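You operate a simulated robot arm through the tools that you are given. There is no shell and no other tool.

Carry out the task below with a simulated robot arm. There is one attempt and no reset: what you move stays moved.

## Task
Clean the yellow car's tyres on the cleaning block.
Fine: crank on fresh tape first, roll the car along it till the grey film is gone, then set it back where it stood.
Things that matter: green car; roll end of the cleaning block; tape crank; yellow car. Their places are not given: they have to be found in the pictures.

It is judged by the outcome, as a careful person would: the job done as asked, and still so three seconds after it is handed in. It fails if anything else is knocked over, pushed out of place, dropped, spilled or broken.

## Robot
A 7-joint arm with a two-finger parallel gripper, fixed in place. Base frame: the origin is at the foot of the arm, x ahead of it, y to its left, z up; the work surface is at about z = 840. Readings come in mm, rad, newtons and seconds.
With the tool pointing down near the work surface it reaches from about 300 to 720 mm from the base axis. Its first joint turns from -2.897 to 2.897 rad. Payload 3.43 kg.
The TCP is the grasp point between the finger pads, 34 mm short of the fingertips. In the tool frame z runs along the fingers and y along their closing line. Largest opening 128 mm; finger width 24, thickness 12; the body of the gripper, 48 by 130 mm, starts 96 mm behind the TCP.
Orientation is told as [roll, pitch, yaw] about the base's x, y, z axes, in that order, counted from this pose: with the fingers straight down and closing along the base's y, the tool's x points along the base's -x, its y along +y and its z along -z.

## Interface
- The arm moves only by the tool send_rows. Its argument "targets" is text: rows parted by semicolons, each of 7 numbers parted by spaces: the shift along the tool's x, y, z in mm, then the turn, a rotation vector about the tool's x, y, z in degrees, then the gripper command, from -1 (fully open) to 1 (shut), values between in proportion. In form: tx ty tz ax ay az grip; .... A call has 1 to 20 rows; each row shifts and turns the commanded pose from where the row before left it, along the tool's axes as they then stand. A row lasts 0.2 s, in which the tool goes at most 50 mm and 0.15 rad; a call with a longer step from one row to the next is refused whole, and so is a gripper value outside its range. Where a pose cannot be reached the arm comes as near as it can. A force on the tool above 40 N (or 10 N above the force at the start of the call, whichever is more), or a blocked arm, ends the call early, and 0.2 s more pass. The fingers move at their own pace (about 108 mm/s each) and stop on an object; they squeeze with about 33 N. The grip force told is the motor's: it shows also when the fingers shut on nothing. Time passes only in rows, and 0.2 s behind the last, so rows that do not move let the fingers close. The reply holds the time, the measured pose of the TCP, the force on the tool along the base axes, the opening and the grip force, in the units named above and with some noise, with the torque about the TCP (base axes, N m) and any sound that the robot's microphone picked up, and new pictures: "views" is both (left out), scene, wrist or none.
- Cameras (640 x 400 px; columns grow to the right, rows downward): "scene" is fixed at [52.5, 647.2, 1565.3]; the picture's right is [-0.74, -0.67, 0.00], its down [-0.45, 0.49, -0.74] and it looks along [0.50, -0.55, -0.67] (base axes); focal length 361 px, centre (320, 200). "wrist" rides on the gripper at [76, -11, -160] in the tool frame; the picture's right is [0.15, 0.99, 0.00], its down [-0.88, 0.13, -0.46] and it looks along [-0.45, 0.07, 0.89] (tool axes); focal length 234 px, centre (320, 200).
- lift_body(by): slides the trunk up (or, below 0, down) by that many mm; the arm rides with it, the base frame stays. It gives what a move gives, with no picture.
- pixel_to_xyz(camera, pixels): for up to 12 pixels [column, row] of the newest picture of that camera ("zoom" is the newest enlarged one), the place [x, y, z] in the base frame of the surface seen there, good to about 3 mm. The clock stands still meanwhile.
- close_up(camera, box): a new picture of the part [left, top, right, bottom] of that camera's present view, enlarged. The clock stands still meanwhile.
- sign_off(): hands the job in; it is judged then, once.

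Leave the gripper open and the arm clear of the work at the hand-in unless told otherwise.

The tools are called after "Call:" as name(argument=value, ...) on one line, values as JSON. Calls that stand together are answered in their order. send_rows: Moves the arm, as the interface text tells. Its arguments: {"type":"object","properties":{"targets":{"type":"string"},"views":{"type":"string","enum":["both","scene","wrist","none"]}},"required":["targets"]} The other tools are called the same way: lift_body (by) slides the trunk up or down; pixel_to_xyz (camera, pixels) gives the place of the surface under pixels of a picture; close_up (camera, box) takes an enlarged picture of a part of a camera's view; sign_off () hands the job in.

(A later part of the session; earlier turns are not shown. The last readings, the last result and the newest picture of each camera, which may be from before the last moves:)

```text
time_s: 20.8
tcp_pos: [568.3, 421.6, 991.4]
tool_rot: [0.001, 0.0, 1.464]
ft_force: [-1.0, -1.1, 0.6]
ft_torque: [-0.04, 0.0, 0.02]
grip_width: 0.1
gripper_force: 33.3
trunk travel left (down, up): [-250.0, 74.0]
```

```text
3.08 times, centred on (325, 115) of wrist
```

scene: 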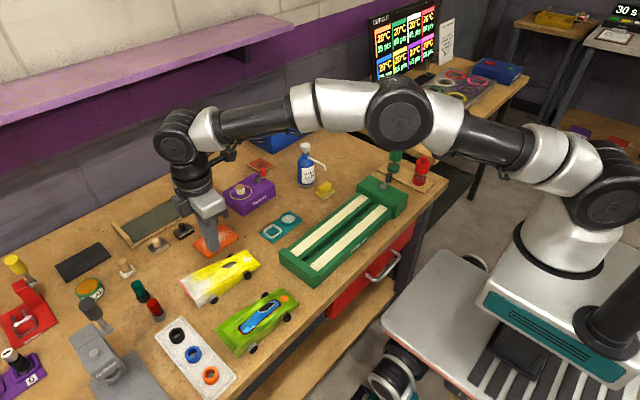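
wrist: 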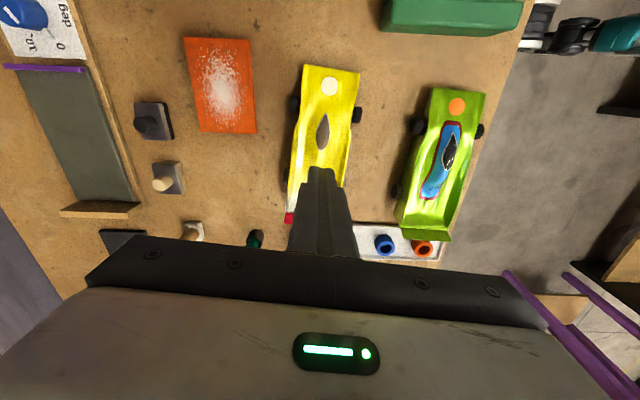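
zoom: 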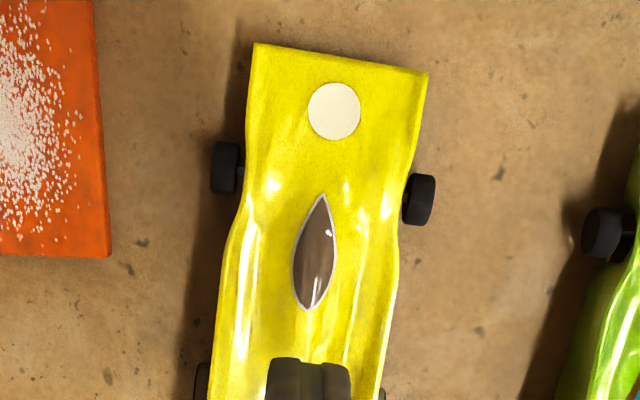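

The car only moved about 1 mm. I'll zoom on its side to learn the side profile before regripping lower.

Call:
close_up(camera="scene", box=[210, 250, 274, 300])

Call:
pixel_to_xyz(camera="zoom", pixels=[[300, 200], [300, 210], [300, 220], [300, 230], [300, 240], [300, 250], [300, 260], [300, 270], [300, 280], [300, 290], [300, 300], [300, 310]])

```text
8.00 times, centred on (242, 275) of scene
```

zoom: 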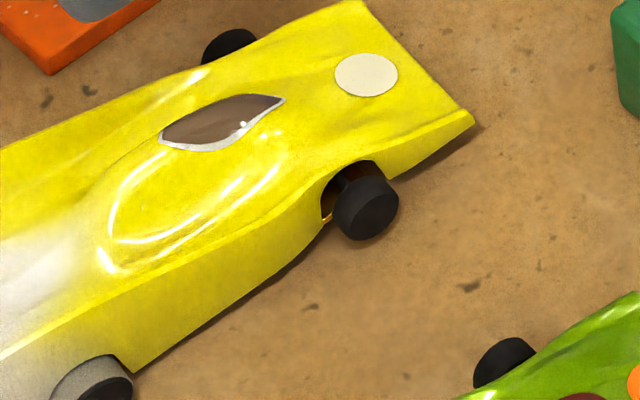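

```text
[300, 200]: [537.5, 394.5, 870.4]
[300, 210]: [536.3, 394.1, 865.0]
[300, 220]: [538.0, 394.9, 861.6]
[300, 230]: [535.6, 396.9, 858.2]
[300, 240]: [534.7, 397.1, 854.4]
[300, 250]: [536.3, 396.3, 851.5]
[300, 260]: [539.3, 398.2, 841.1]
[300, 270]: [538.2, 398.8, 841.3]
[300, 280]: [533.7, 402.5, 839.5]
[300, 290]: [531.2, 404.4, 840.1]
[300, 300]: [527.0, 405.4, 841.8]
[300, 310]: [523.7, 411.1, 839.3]
```

The side panel is vertical (z about 848–870 here) and grows taller toward the rear axle. I'll open, shift about 10 mm rearward where the side is taller, and grip about 5 mm lower.

Call:
send_rows(targets="0 0 0 0 0 0 -0.5; 0 0 0 0 0 0 -0.5; -10 -1.2 0 0 0 0 -0.4; 0 0 40 0 0 0 -0.4; 0 0 40 0 0 0 -0.4; 0 0 20 0 0 0 -0.4; 0 0 5 0 0 0 -0.4; 0 0 5 0 0 0 -0.3; 0 0 4 0 0 0 -0.3; 0 0 0 0 0 0 -0.3")

Call:
close_up(camera="scene", box=[180, 235, 276, 310])

Call:
close_up(camera="wrist", box=[230, 60, 410, 260])

```text
time_s: 23.0
tcp_pos: [569.7, 431.2, 877.2]
tool_rot: [-0.001, 0.001, 1.463]
ft_force: [-0.2, -1.4, -0.2]
ft_torque: [-0.02, 0.02, 0.0]
grip_width: 83.1
gripper_force: 0.1
trunk travel left (down, up): [-250.0, 74.0]
```

scene: 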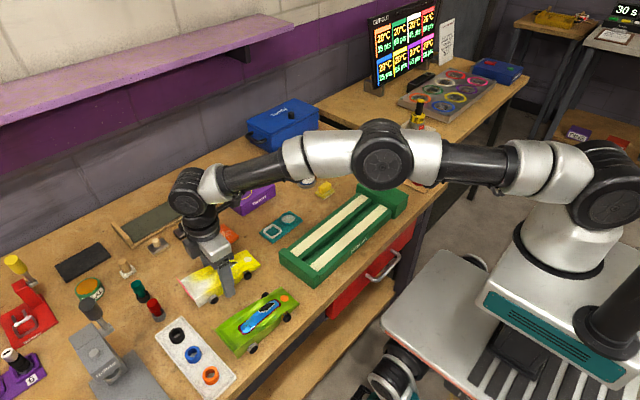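
wrist: 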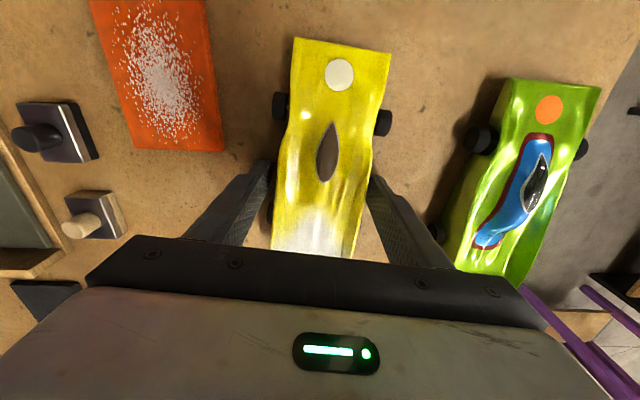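

```text
5.33 times, centred on (228, 272) of scene
```

zoom: 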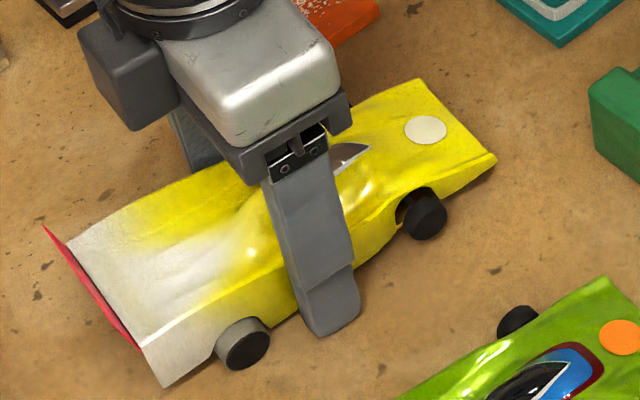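

```text
2.00 times, centred on (320, 160) of wrist
```

zoom: 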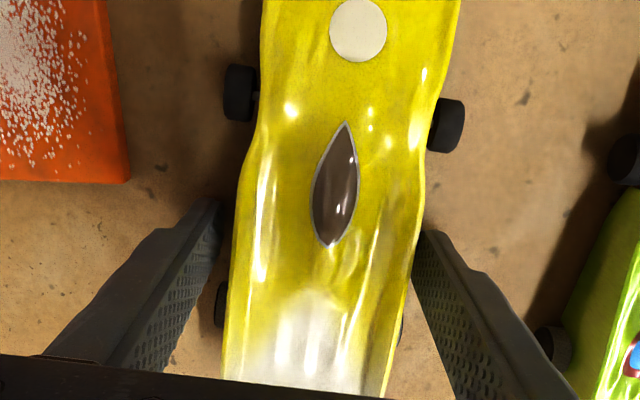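

The fingers are clear of the rear wheels. I'll close and lift only 6 mm slowly to test the grip.

Call:
send_rows(targets="0 0 0 0 0 0 1; 0 0 0 0 0 0 1; 0 0 0 0 0 0 1; 0 0 0 0 0 0 1", views="wrist")

Call:
send_rows(targets="0 0 -2 0 0 0 1; 0 0 -2 0 0 0 1; 0 0 -2 0 0 0 1; 0 0 0 0 0 0 1")

Call:
close_up(camera="scene", box=[180, 235, 276, 310])

```text
time_s: 24.0
tcp_pos: [570.3, 431.1, 875.9]
tool_rot: [0.001, 0.0, 1.465]
ft_force: [0.2, 0.5, -0.5]
ft_torque: [0.01, -0.07, -0.01]
grip_width: 67.9
gripper_force: 33.1
trunk travel left (down, up): [-250.0, 74.0]
```

wrist: 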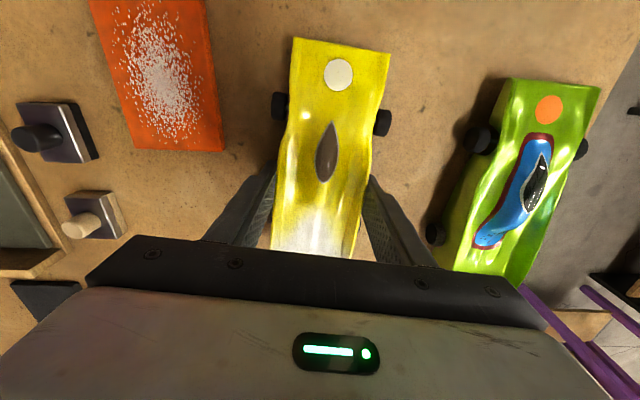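

```text
time_s: 25.0
tcp_pos: [571.3, 431.5, 882.7]
tool_rot: [0.001, 0.0, 1.464]
ft_force: [0.0, 0.0, -1.8]
ft_torque: [-0.01, 0.03, 0.02]
grip_width: 67.7
gripper_force: 32.9
trunk travel left (down, up): [-250.0, 74.0]
```

scene: 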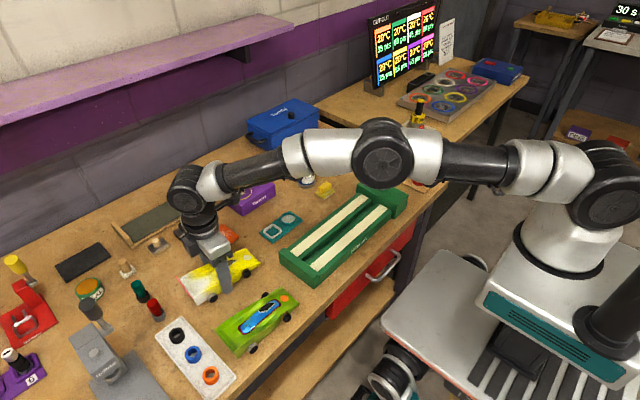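
wrist: 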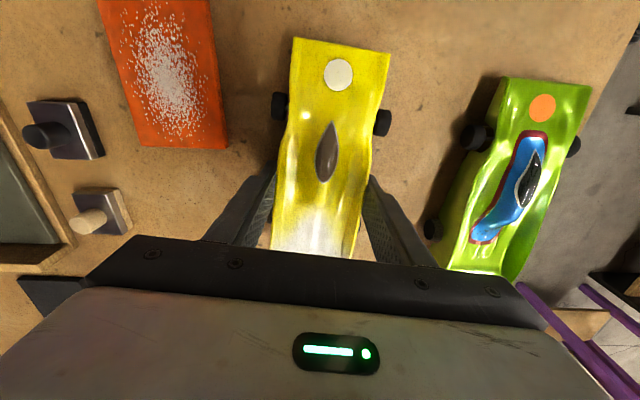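

```text
5.33 times, centred on (228, 272) of scene
```

zoom: 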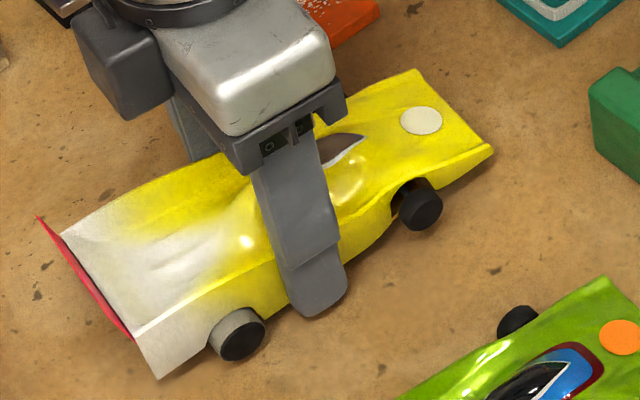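

The car is held this time (67.7 mm, 1.8 N weight) and hasn't moved relative to the gripper. I'll lift gently to z about 958.

Call:
send_rows(targets="0 0 -4 0 0 0 1; 0 0 -7 0 0 0 1; 0 0 -9 0 0 0 1; 0 0 -10 0 0 0 1; 0 0 -10 0 0 0 1; 0 0 -10 0 0 0 1; 0 0 -10 0 0 0 1; 0 0 -9 0 0 0 1; 0 0 -5 0 0 0 1; 0 0 -2 0 0 0 1; 0 0 0 0 0 0 1")

Call:
close_up(camera="scene", box=[170, 205, 290, 300])

```text
time_s: 27.4
tcp_pos: [570.7, 430.7, 960.5]
tool_rot: [0.002, 0.0, 1.465]
ft_force: [-0.6, 0.0, -2.6]
ft_torque: [-0.01, -0.02, 0.0]
grip_width: 67.8
gripper_force: 33.1
trunk travel left (down, up): [-250.0, 74.0]
```

scene: 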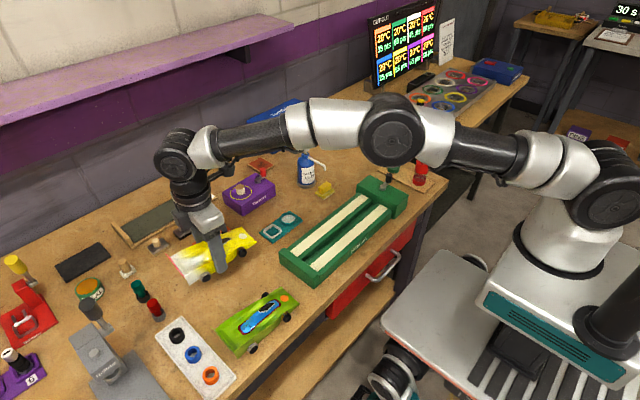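
wrist: 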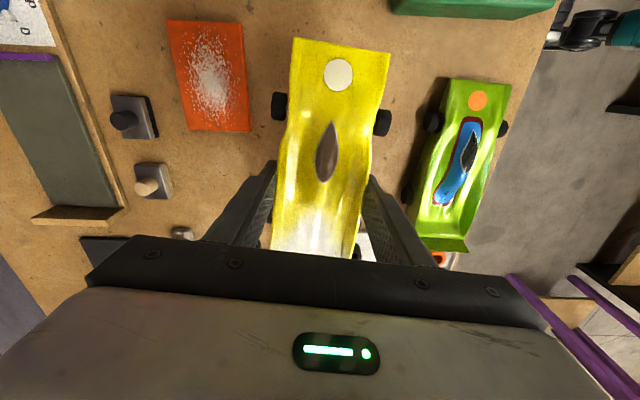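

```text
4.21 times, centred on (230, 252) of scene
```

zoom: 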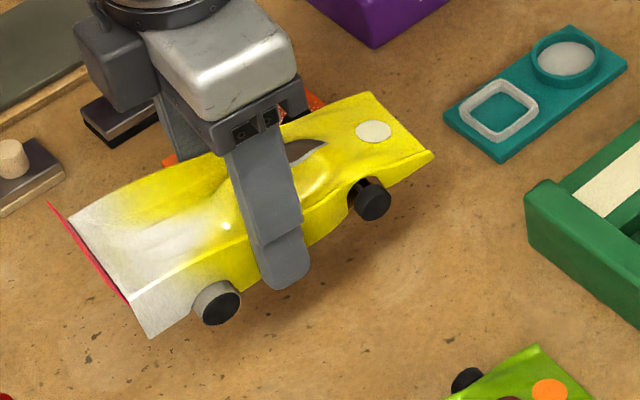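

Held steady. I'll straighten the yaw by 6° and carry the car at moderate speed to over the lanes (TCP about (450, 165)).

Call:
send_rows(targets="0 0 0 0 0 -3 1; 0 0 0 0 0 -3 1; 5 2.3 0 0 0 0 1; 10 4.5 0 0 0 0 1; 17 7.7 0 0 0 0 1; 17 7.7 0 0 0 0 1; 17 7.7 0 0 0 0 1; 17 7.7 0 0 0 0 1; 17 7.7 0 0 0 0 1; 17 7.7 0 0 0 0 1; 17 7.7 0 0 0 0 1; 17 7.7 0 0 0 0 1; 17 7.7 0 0 0 0 1; 17 7.7 0 0 0 0 1; 17 7.7 0 0 0 0 1; 17 7.7 0 0 0 0 1; 17 7.7 0 0 0 0 1; 17 7.7 0 0 0 0 1; 9 4 0 0 0 0 1; 4 1.9 0 0 0 0 1")

Call:
close_up(camera="scene", box=[240, 160, 420, 290])

Call:
close_up(camera="wrist", box=[200, 0, 460, 270])

```text
time_s: 31.6
tcp_pos: [448.2, 165.4, 959.1]
tool_rot: [-0.001, 0.0, 1.57]
ft_force: [-0.5, -0.3, -1.9]
ft_torque: [0.01, 0.0, 0.02]
grip_width: 67.7
gripper_force: 33.0
trunk travel left (down, up): [-250.0, 74.0]
```

scene: 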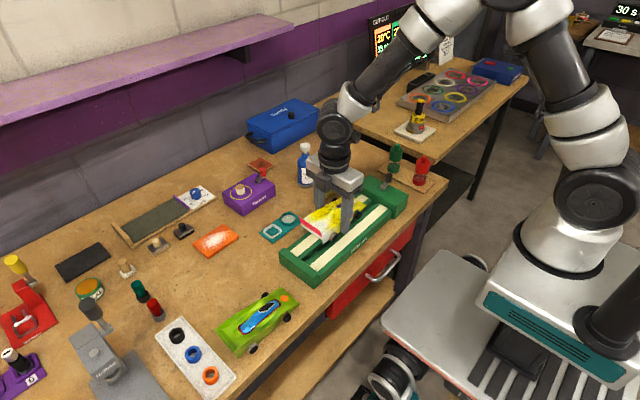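
wrist: 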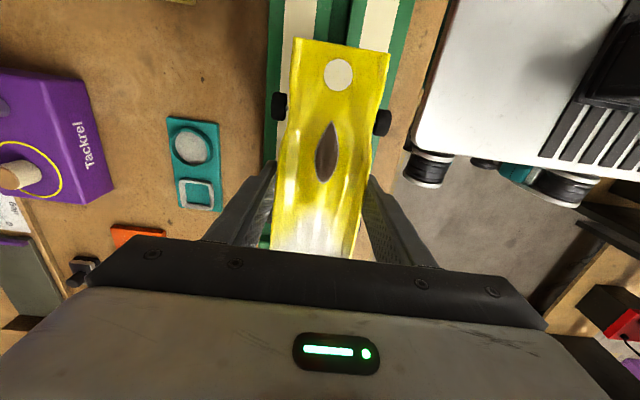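

```text
3.08 times, centred on (330, 225) of scene
```

zoom: 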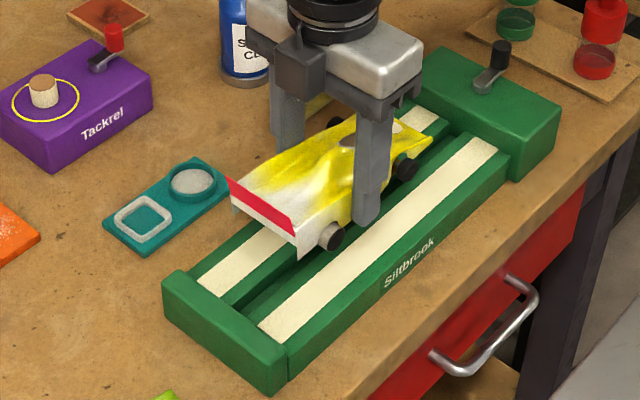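

```text
1.48 times, centred on (330, 135) of wrist
```

zoom: 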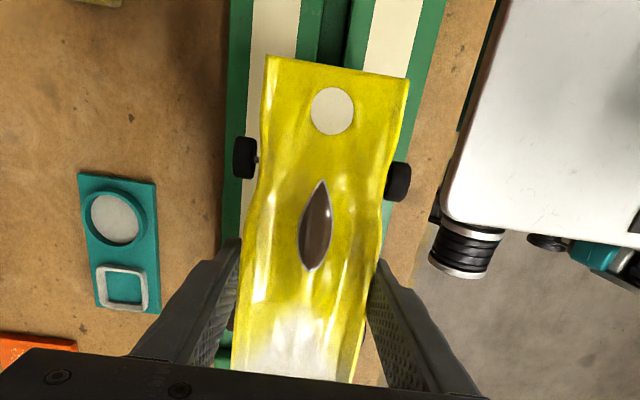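

I'll check the car's alignment with the lanes by measuring wheels, nose corners and tail.

Call:
pixel_to_xyz(camera="wrist", pixels=[[279, 106], [382, 123], [295, 40], [388, 55], [339, 75], [327, 125], [323, 182], [278, 190], [364, 200]])

Call:
close_up(camera="scene", box=[290, 180, 390, 250])

```text
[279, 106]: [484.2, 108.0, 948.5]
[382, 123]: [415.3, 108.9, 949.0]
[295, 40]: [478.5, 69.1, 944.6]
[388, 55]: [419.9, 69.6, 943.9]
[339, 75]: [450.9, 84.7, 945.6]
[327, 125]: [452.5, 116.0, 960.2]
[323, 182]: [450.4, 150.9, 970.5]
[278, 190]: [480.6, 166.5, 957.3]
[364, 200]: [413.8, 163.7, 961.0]
```

```text
5.71 times, centred on (340, 215) of scene
```

zoom: 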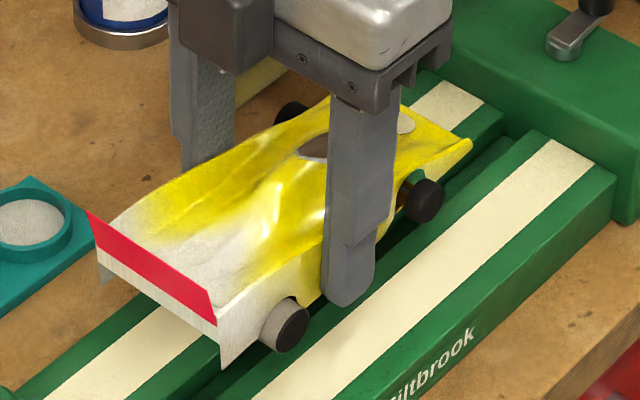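

Very well aligned: the front wheels sit at x 415 and 484 (tape centres 417 and 483) and are level in y. I'll lower gently towards the tape.

Call:
send_rows(targets="0 0 5 0 0 0 1; 0 0 9 0 0 0 1; 0 0 10 0 0 0 1; 0 0 10 0 0 0 1; 0 0 7 0 0 0 1; 0 0 3 0 0 0 1; 0 0 1 0 0 0 1; 0 0 1 0 0 0 1; 0 0 0 0 0 0 1")

Call:
send_rows(targets="0 0 1 0 0 0 1; 0 0 1 0 0 0 1; 0 0 0 0 0 0 1", views="none")

```text
time_s: 33.6
tcp_pos: [448.6, 165.4, 914.4]
tool_rot: [0.0, 0.0, 1.568]
ft_force: [-0.1, 0.2, -2.0]
ft_torque: [-0.03, 0.01, -0.04]
grip_width: 67.8
gripper_force: 33.1
trunk travel left (down, up): [-250.0, 74.0]
```

scene: 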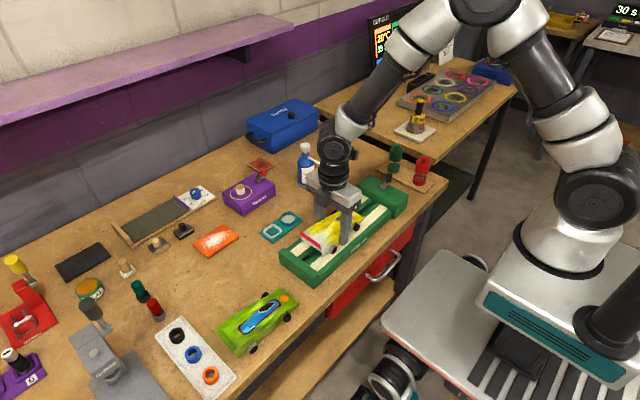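
wrist: 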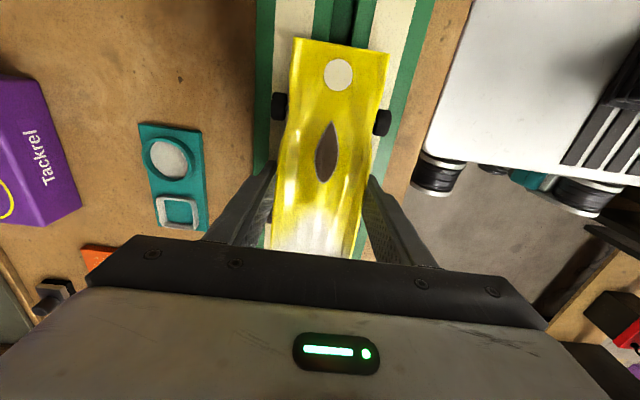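

```text
time_s: 34.4
tcp_pos: [449.8, 164.7, 911.2]
tool_rot: [0.0, -0.002, 1.569]
ft_force: [-0.1, -0.5, -2.5]
ft_torque: [-0.02, -0.04, -0.01]
grip_width: 67.4
gripper_force: 33.2
trunk travel left (down, up): [-250.0, 74.0]
```

Not in contact yet (force is still -2.5 N, the weight alone). I'll lower in 1 mm steps.

Call:
send_rows(targets="0 0 1 0 0 0 1; 0 0 1 0 0 0 1; 0 0 0 0 0 0 1", views="none")

Call:
send_rows(targets="0 0 1 0 0 0 1; 0 0 0 0 0 0 1", views="none")

```text
time_s: 35.2
tcp_pos: [449.5, 165.2, 909.2]
tool_rot: [0.001, 0.001, 1.568]
ft_force: [-0.2, -0.2, -2.3]
ft_torque: [0.0, 0.04, 0.01]
grip_width: 67.9
gripper_force: 33.1
trunk travel left (down, up): [-250.0, 74.0]
```

```text
time_s: 35.8
tcp_pos: [449.9, 166.2, 908.3]
tool_rot: [0.0, 0.0, 1.568]
ft_force: [0.2, -0.3, -1.2]
ft_torque: [0.0, 0.0, 0.04]
grip_width: 68.0
gripper_force: 33.1
trunk travel left (down, up): [-250.0, 74.0]
```

Call:
send_rows(targets="0 0 0.7 0 0 0 1; 0 0 0 0 0 0 1", views="none")

Call:
send_rows(targets="0 0 0.7 0 0 0 1; 0 0 0 0 0 0 1", views="scene")

Call:
close_up(camera="scene", box=[285, 185, 395, 265])

```text
time_s: 36.4
tcp_pos: [449.8, 165.5, 908.1]
tool_rot: [-0.002, 0.002, 1.57]
ft_force: [-1.5, -0.4, 7.8]
ft_torque: [0.34, 0.24, 0.09]
grip_width: 67.5
gripper_force: 33.0
trunk travel left (down, up): [-250.0, 74.0]
```

```text
time_s: 37.0
tcp_pos: [449.2, 165.4, 907.1]
tool_rot: [-0.002, -0.001, 1.569]
ft_force: [-3.1, -2.0, 17.2]
ft_torque: [0.62, 0.3, 0.1]
grip_width: 67.7
gripper_force: 32.9
trunk travel left (down, up): [-250.0, 74.0]
```

scene: 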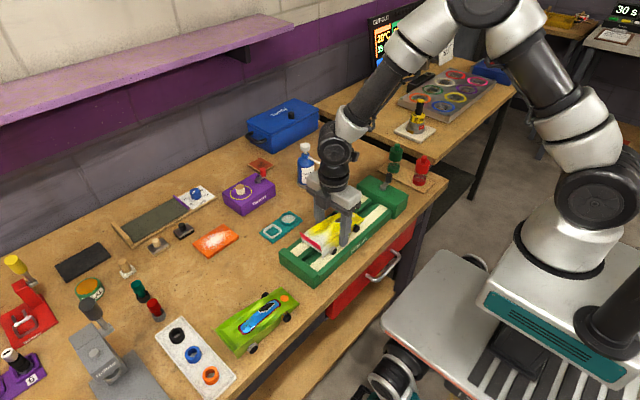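

```text
5.00 times, centred on (340, 225) of scene
```

zoom: 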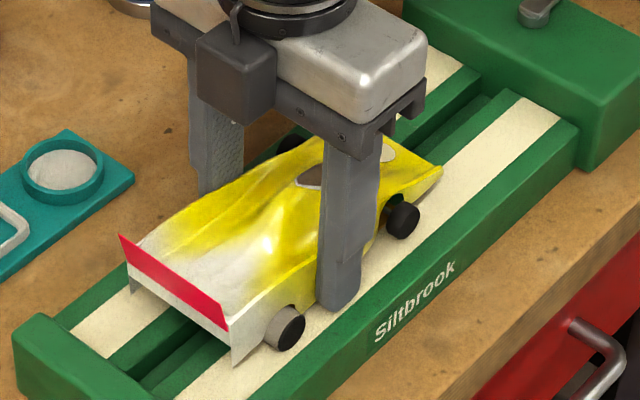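

The tyres are in contact (17 N; the torque says it's mostly the rear pair, which are the dirty ones). I'll ease up slightly and roll 75 mm toward the roll end.

Call:
send_rows(targets="0 0 -0.4 0 0 0 1; 5 0 0 0 0 0 1; 8 0 0 0 0 0 1; 10 0 0 0 0 0 1; 10 0 0 0 0 0 1; 10 0 0 0 0 0 1; 10 0 0 0 0 0 1; 10 0 0 0 0 0 1; 8 0 0 0 0 0 1; 4 0 0 0 0 0 1; 0 0 0 0 0 0 1")

Call:
close_up(camera="scene", box=[285, 185, 395, 265])

```text
time_s: 39.4
tcp_pos: [449.0, 89.5, 906.6]
tool_rot: [0.0, 0.001, 1.569]
ft_force: [-0.4, 3.2, 9.0]
ft_torque: [0.44, -0.14, 0.09]
grip_width: 67.5
gripper_force: 32.6
trunk travel left (down, up): [-250.0, 74.0]
```

scene: 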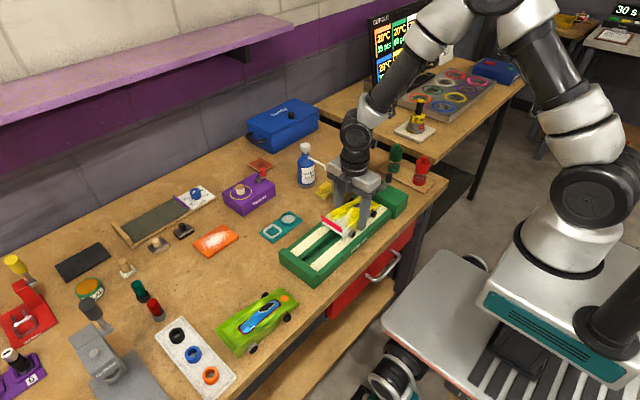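
wrist: 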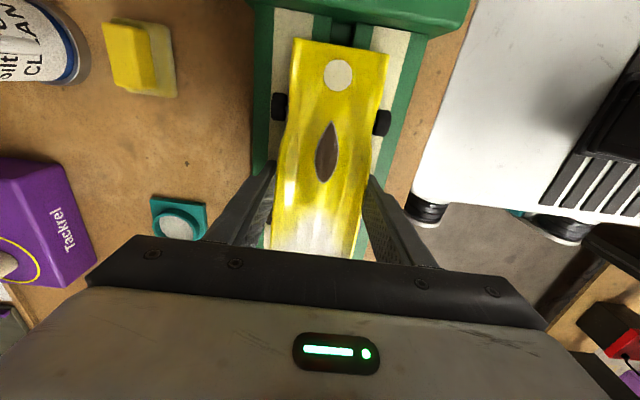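

```text
5.00 times, centred on (340, 225) of scene
```

zoom: 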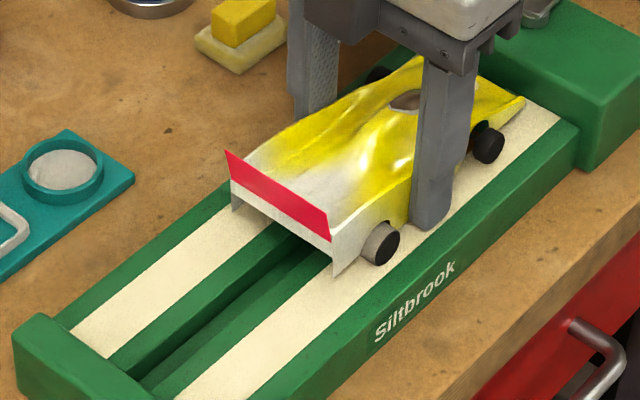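

It rolled smoothly (9 N). I'll look closely at the rear tyre and the tape.

Call:
close_up(camera="scene", box=[330, 210, 380, 245])

```text
11.43 times, centred on (355, 228) of scene
```

zoom: 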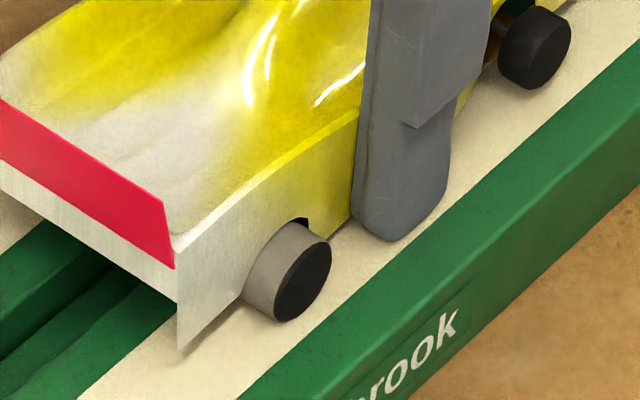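

The tread is still grey. I'll roll back and forth over the full usable length.

Call:
send_rows(targets="-6 0 0 0 0 0 1; -12 0 0 0 0 0 1; -12 0 0 0 0 0 1; -12 0 0 0 0 0 1; -12 0 0 0 0 0 1; -12 0 0 0 0 0 1; -12 0 0 0 0 0 1; -6 0 0 0 0 0 1; 0 0 0 0 0 0 1; 6 0 0 0 0 0 1; 12 0 0 0 0 0 1; 12 0 0 0 0 0 1; 12 0 0 0 0 0 1; 12 0 0 0 0 0 1; 12 0 0 0 0 0 1; 12 0 0 0 0 0 1; 6 0 0 0 0 0 1; 0 0 0 0 0 0 1")

Call:
close_up(camera="scene", box=[330, 210, 380, 245])

```text
time_s: 43.2
tcp_pos: [449.8, 88.6, 905.9]
tool_rot: [0.001, 0.0, 1.571]
ft_force: [0.5, 1.5, 0.7]
ft_torque: [0.07, -0.06, -0.02]
grip_width: 67.9
gripper_force: 32.6
trunk travel left (down, up): [-250.0, 74.0]
```

scene: 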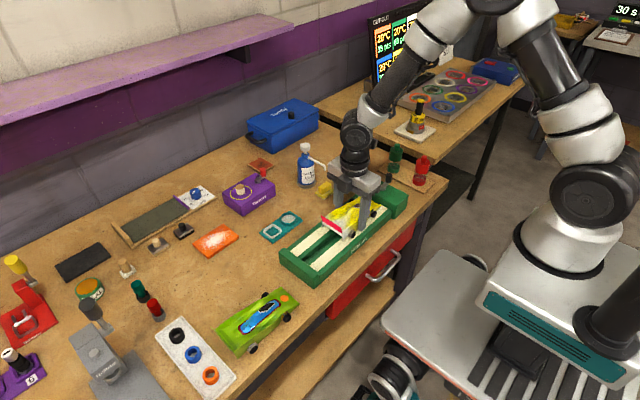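
wrist: 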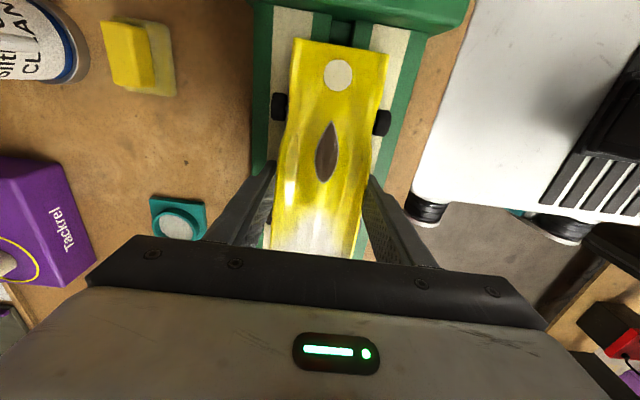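

```text
11.43 times, centred on (355, 228) of scene
```

zoom: 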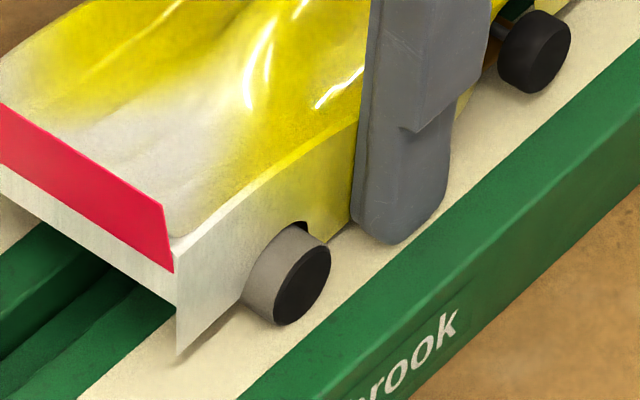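

The tread is perhaps slightly darker, and the contact force has relaxed to about 1 N. I'll press 0.6 mm more and roll further.

Call:
send_rows(targets="0 0 0.6 0 0 0 1; -6 0 0 0 0 0 1; -12 0 0 0 0 0 1; -12 0 0 0 0 0 1; -12 0 0 0 0 0 1; -12 0 0 0 0 0 1; -12 0 0 0 0 0 1; -12 0 0 0 0 0 1; -6 0 0 0 0 0 1; 0 0 0 0 0 0 1")

Call:
close_up(camera="scene", box=[305, 220, 375, 265])

Call:
send_rows(targets="6 0 0 0 0 0 1; 12 0 0 0 0 0 1; 12 0 0 0 0 0 1; 12 0 0 0 0 0 1; 12 0 0 0 0 0 1; 12 0 0 0 0 0 1; 12 0 0 0 0 0 1; 6 0 0 0 0 0 1; 0 0 0 0 0 0 1")

Call:
close_up(camera="scene", box=[330, 210, 380, 245])

```text
time_s: 45.4
tcp_pos: [448.5, 174.2, 906.1]
tool_rot: [-0.001, 0.0, 1.568]
ft_force: [-1.1, -3.4, 12.3]
ft_torque: [0.36, -0.17, -0.05]
grip_width: 67.7
gripper_force: 32.8
trunk travel left (down, up): [-250.0, 74.0]
```

scene: 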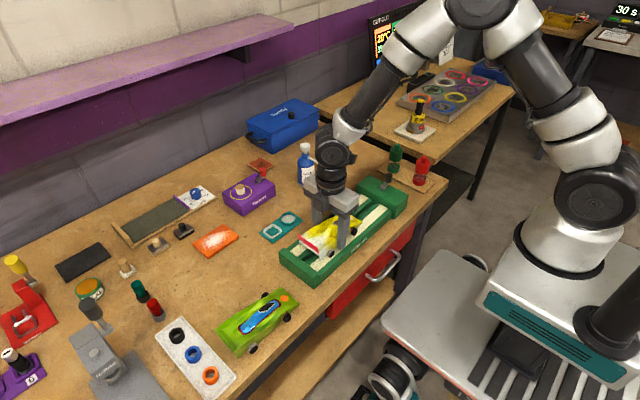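
wrist: 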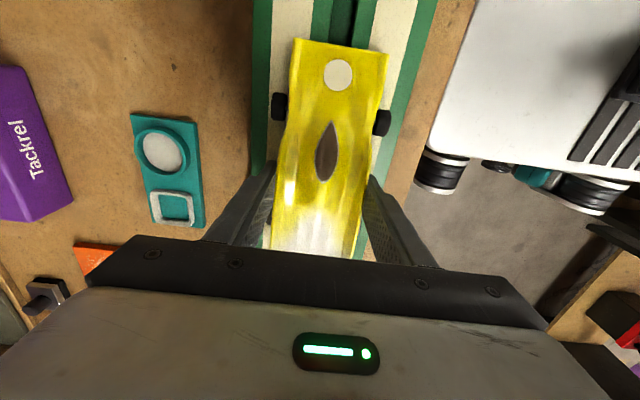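

```text
8.89 times, centred on (340, 242) of scene
```

zoom: 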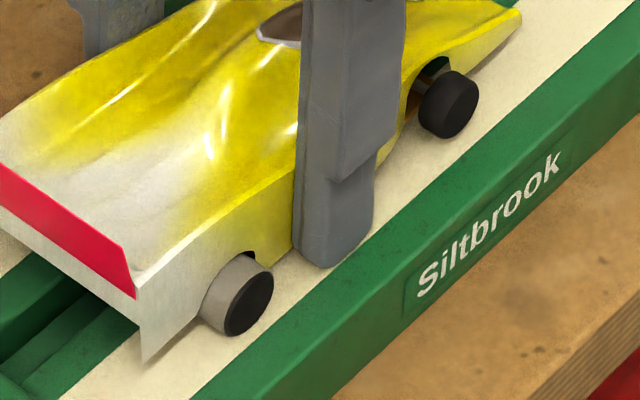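

```text
time_s: 47.4
tcp_pos: [449.1, 91.3, 906.1]
tool_rot: [-0.002, -0.002, 1.57]
ft_force: [0.7, 9.3, 19.0]
ft_torque: [0.55, 0.53, -0.32]
grip_width: 67.8
gripper_force: 32.6
trunk travel left (down, up): [-250.0, 74.0]
```

scene: 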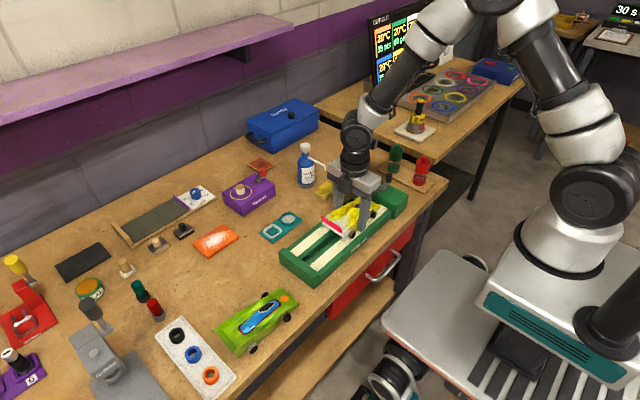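
wrist: 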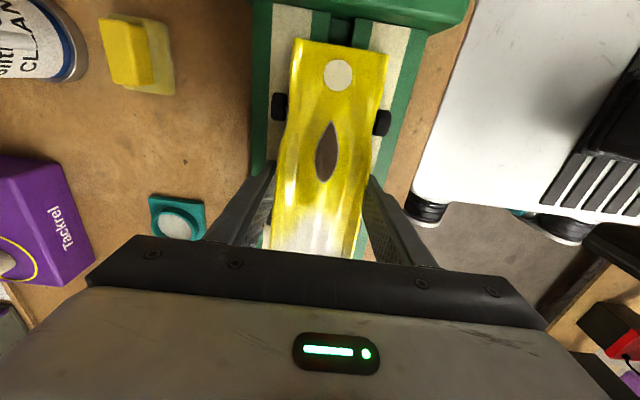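

```text
11.43 times, centred on (355, 228) of scene
```

zoom: 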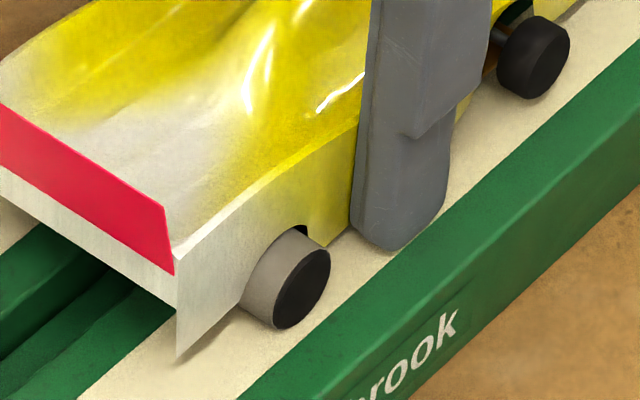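

I'll compare the tread colour with the green car's rear tyre as a reference.

Call:
close_up(camera="scene", box=[225, 325, 275, 360])

Call:
close_up(camera="scene", box=[345, 222, 365, 238])

```text
11.43 times, centred on (250, 342) of scene
```

zoom: 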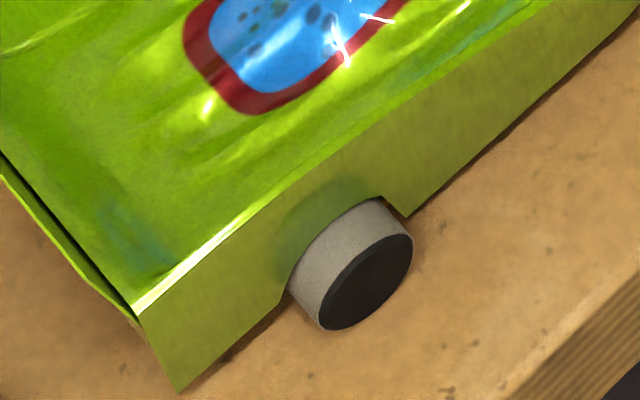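

```text
16.00 times, centred on (355, 230) of scene
```

zoom: 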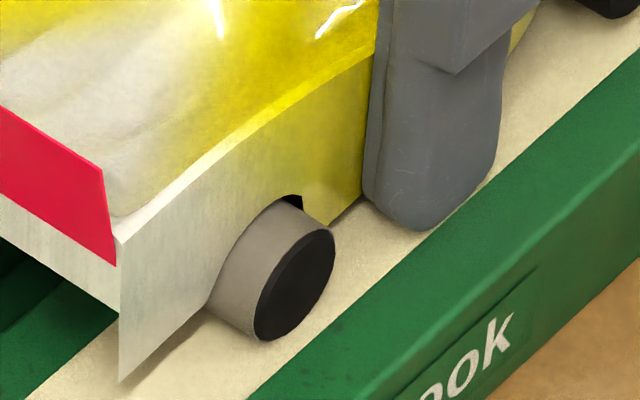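

The residual drag suggests a problem: the TCP is at z 906, so the fingertips (34 mm lower, z 872) are rubbing the tape while the car has slid up in the grip. I'll open slightly, raise 5 mm, and regrip so only the tyres touch.

Call:
send_rows(targets="0 0 -0.6 0 0 0 1; 0 0 0 0 0 0 -0.15; 0 0 0 0 0 0 -0.15; 0 0 -3 0 0 0 -0.15; 0 0 -2 0 0 0 -0.15; 0 0 0 0 0 0 -0.15")

Call:
close_up(camera="scene", box=[330, 200, 390, 245])

Call:
close_up(camera="wrist", box=[230, 20, 430, 260])

```text
time_s: 48.8
tcp_pos: [449.4, 88.6, 910.4]
tool_rot: [0.0, 0.002, 1.568]
ft_force: [-0.1, 0.5, -0.2]
ft_torque: [0.03, -0.03, -0.01]
grip_width: 73.8
gripper_force: 0.1
trunk travel left (down, up): [-250.0, 74.0]
```

scene: 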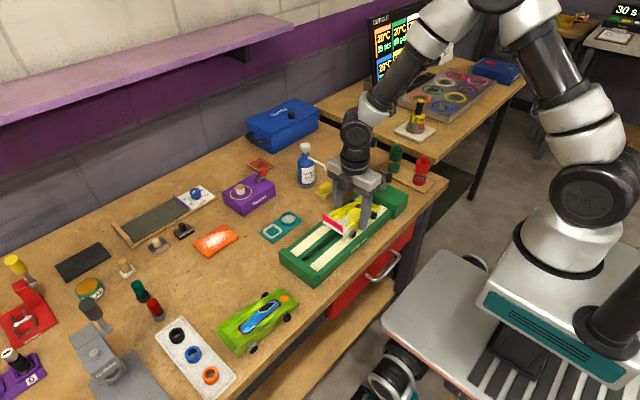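
wrist: 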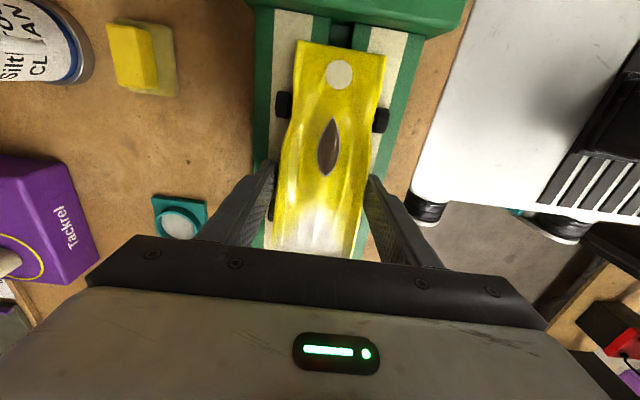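

```text
8.89 times, centred on (360, 222) of scene
```

zoom: 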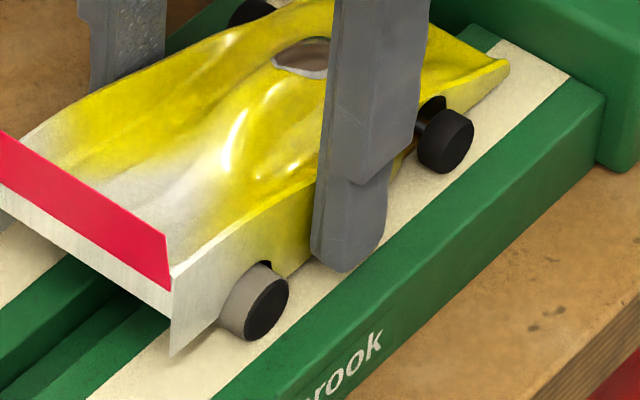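

```text
1.67 times, centred on (330, 140) of wrist
```

zoom: 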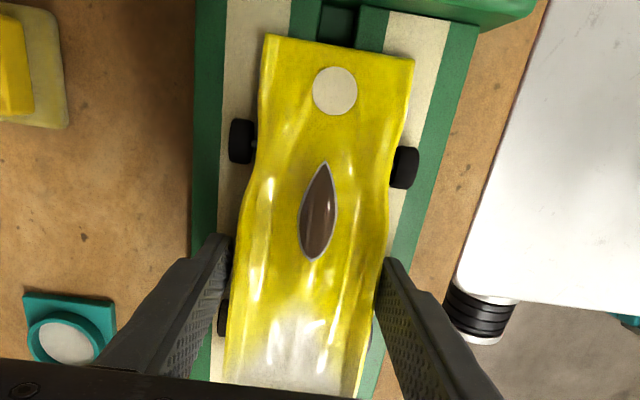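

The car stands straight on the lane and the fingertips are now clear of the tape. I'll regrip at this height, press about 0.6 mm, and roll back.

Call:
send_rows(targets="0 0 0 0 0 0 1; 0 0 0 0 0 0 1; 0 0 0.5 0 0 0 1; 0 0 0 0 0 0 1", views="none")

Call:
send_rows(targets="-6 0 0 0 0 0 1; -12 0 0 0 0 0 1; -12 0 0 0 0 0 1; -12 0 0 0 0 0 1; -12 0 0 0 0 0 1; -12 0 0 0 0 0 1; -12 0 0 0 0 0 1; -6 0 0 0 0 0 1; 0 0 0 0 0 0 1")

Call:
close_up(camera="scene", box=[305, 220, 375, 265])

```text
time_s: 49.8
tcp_pos: [448.6, 89.9, 910.7]
tool_rot: [0.001, -0.002, 1.569]
ft_force: [-1.3, 0.3, 0.7]
ft_torque: [0.03, 0.1, -0.01]
grip_width: 68.0
gripper_force: 33.3
trunk travel left (down, up): [-250.0, 74.0]
```

```text
time_s: 51.8
tcp_pos: [450.3, 175.5, 909.6]
tool_rot: [-0.002, 0.0, 1.569]
ft_force: [-0.9, -0.7, 1.7]
ft_torque: [-0.14, 0.07, 0.05]
grip_width: 67.7
gripper_force: 32.9
trunk travel left (down, up): [-250.0, 74.0]
```

scene: 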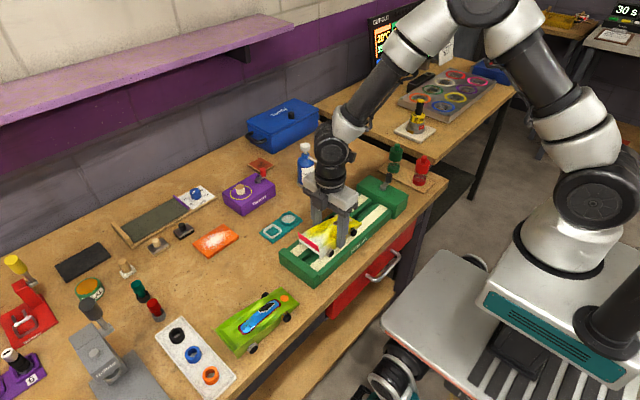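
wrist: 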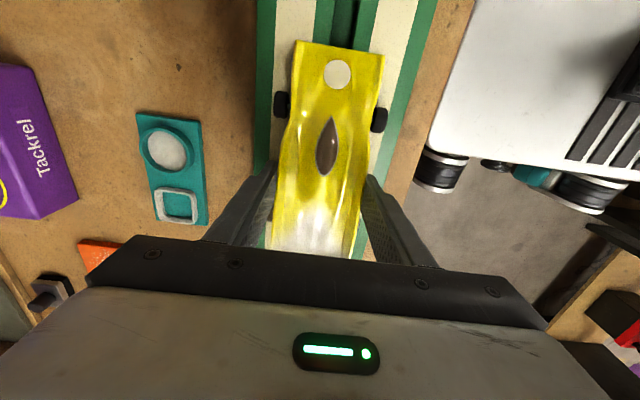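

```text
8.89 times, centred on (340, 242) of scene
```

zoom: 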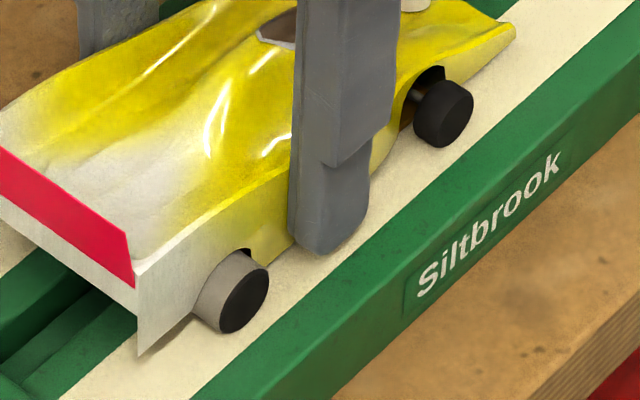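

Low drag now (rolling). I'll press 1 mm more for real tyre pressure and run several strokes.

Call:
send_rows(targets="0 0 0.8 0 0 0 1; 6 0 0 0 0 0 1; 12 0 0 0 0 0 1; 12 0 0 0 0 0 1; 12 0 0 0 0 0 1; 12 0 0 0 0 0 1; 12 0 0 0 0 0 1; 12 0 0 0 0 0 1; 6 0 0 0 0 0 1; 0 0 0 0 0 0 1", views="scene")

Call:
close_up(camera="scene", box=[330, 210, 380, 245])

Call:
send_rows(targets="-6 0 0 0 0 0 1; -12 0 0 0 0 0 1; -12 0 0 0 0 0 1; -12 0 0 0 0 0 1; -12 0 0 0 0 0 1; -12 0 0 0 0 0 1; -12 0 0 0 0 0 1; -6 0 0 0 0 0 1; 0 0 0 0 0 0 1", views="scene")

Call:
close_up(camera="scene", box=[305, 220, 375, 265])

```text
time_s: 54.0
tcp_pos: [448.5, 90.2, 910.3]
tool_rot: [-0.001, 0.001, 1.571]
ft_force: [0.4, 0.3, 0.4]
ft_torque: [0.02, 0.03, 0.01]
grip_width: 67.4
gripper_force: 33.6
trunk travel left (down, up): [-250.0, 74.0]
```

scene: 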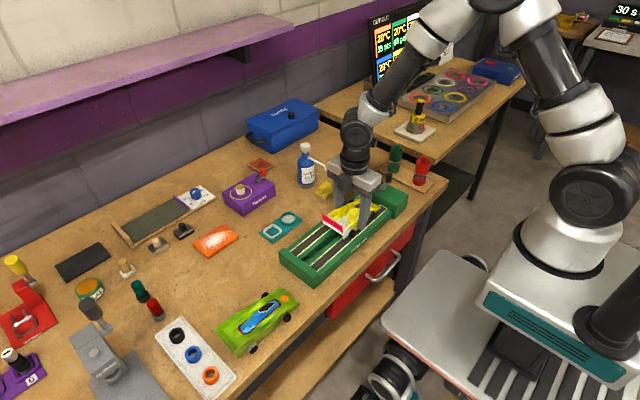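

```text
11.43 times, centred on (355, 228) of scene
```

zoom: 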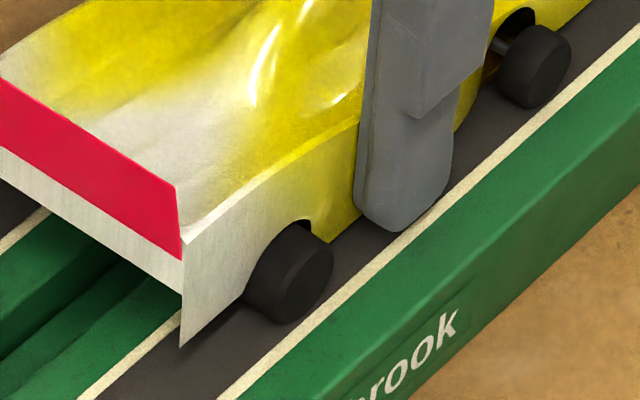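

```text
time_s: 56.0
tcp_pos: [449.8, 174.3, 911.2]
tool_rot: [0.001, -0.002, 1.57]
ft_force: [0.4, -2.8, 8.2]
ft_torque: [-0.15, 0.21, -0.01]
grip_width: 67.5
gripper_force: 33.6
trunk travel left (down, up): [-250.0, 74.0]
```

scene: 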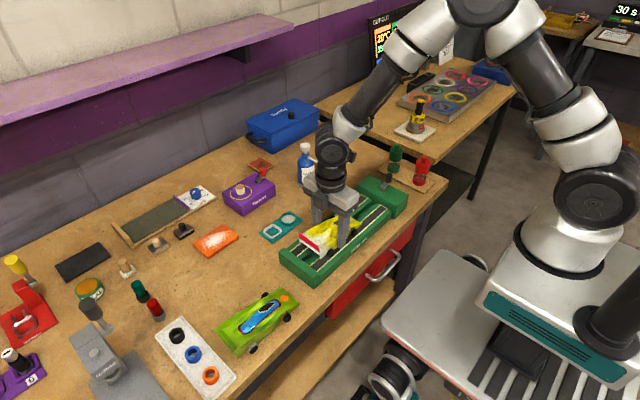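

```text
8.89 times, centred on (340, 242) of scene
```

zoom: 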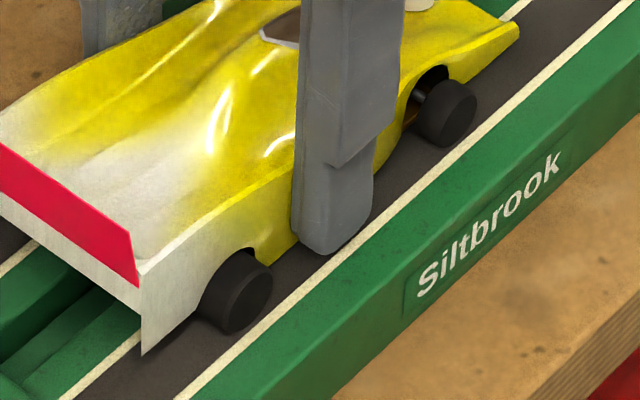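

The tyre treads are now black and the tape has gone dark with the dirt it took up, so the film is gone. I'll regrip a bit lower for a safe lift: open slightly, down 2.5 mm, close.

Call:
send_rows(targets="0 0 0 0 0 0 -0.15; 0 0 0 0 0 0 -0.15; 0 0 1.5 0 0 0 -0.15; 0 0 1 0 0 0 -0.15; 0 0 0 0 0 0 -0.15", views="wrist")

Call:
send_rows(targets="0 0 0 0 0 0 1; 0 0 0 0 0 0 1; 0 0 0 0 0 0 1", views="wrist")

```text
time_s: 57.2
tcp_pos: [450.8, 174.8, 908.7]
tool_rot: [-0.001, -0.001, 1.568]
ft_force: [0.1, -0.1, -0.6]
ft_torque: [0.01, -0.01, 0.0]
grip_width: 73.5
gripper_force: 0.2
trunk travel left (down, up): [-250.0, 74.0]
```

wrist: 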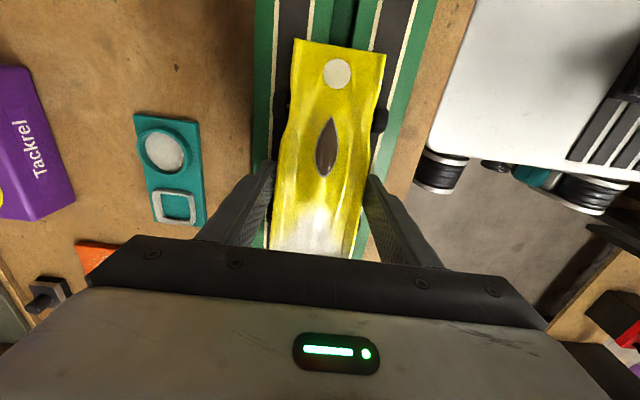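

```text
time_s: 58.0
tcp_pos: [448.9, 174.5, 908.7]
tool_rot: [0.001, 0.0, 1.567]
ft_force: [0.5, 0.8, -0.1]
ft_torque: [0.04, -0.01, 0.01]
grip_width: 67.8
gripper_force: 32.6
trunk travel left (down, up): [-250.0, 74.0]
```

wrist: 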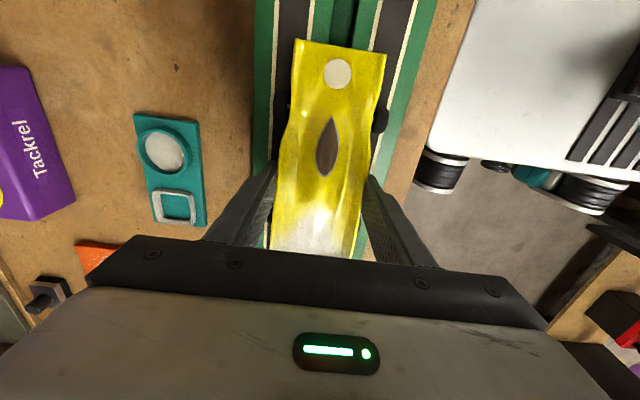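

Regripped with the car in the same place in the hand. I'll lift slowly to z about 960.

Call:
send_rows(targets="0 0 -1 0 0 0 1; 0 0 -2 0 0 0 1; 0 0 -3 0 0 0 1; 0 0 -5 0 0 0 1; 0 0 -7 0 0 0 1; 0 0 -9 0 0 0 1; 0 0 -9 0 0 0 1; 0 0 -8 0 0 0 1; 0 0 -5 0 0 0 1; 0 0 -3 0 0 0 1; 0 0 0 0 0 0 1")

Call:
close_up(camera="scene", box=[290, 180, 390, 250])

```text
time_s: 60.4
tcp_pos: [450.3, 175.8, 959.0]
tool_rot: [0.0, 0.001, 1.569]
ft_force: [-0.2, 0.6, -1.8]
ft_torque: [0.03, 0.02, -0.01]
grip_width: 67.9
gripper_force: 33.3
trunk travel left (down, up): [-250.0, 74.0]
```

scene: 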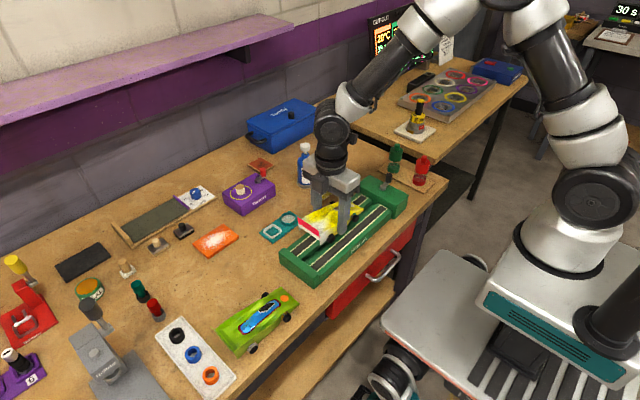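
wrist: 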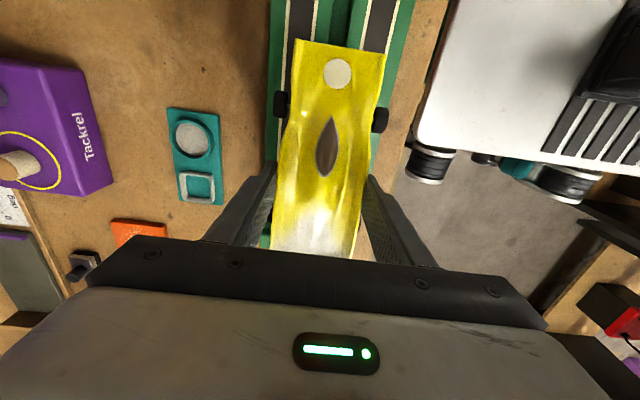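

```text
5.71 times, centred on (340, 215) of scene
```

zoom: 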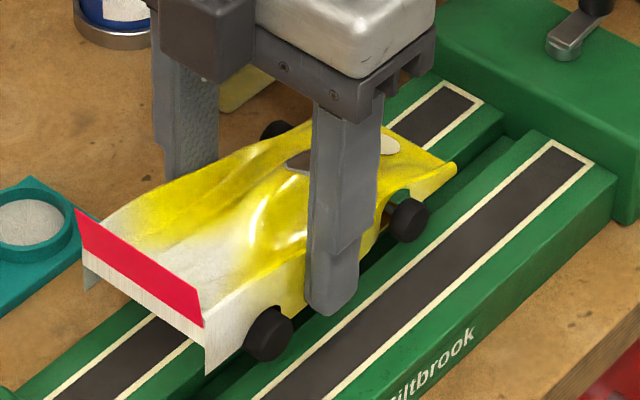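

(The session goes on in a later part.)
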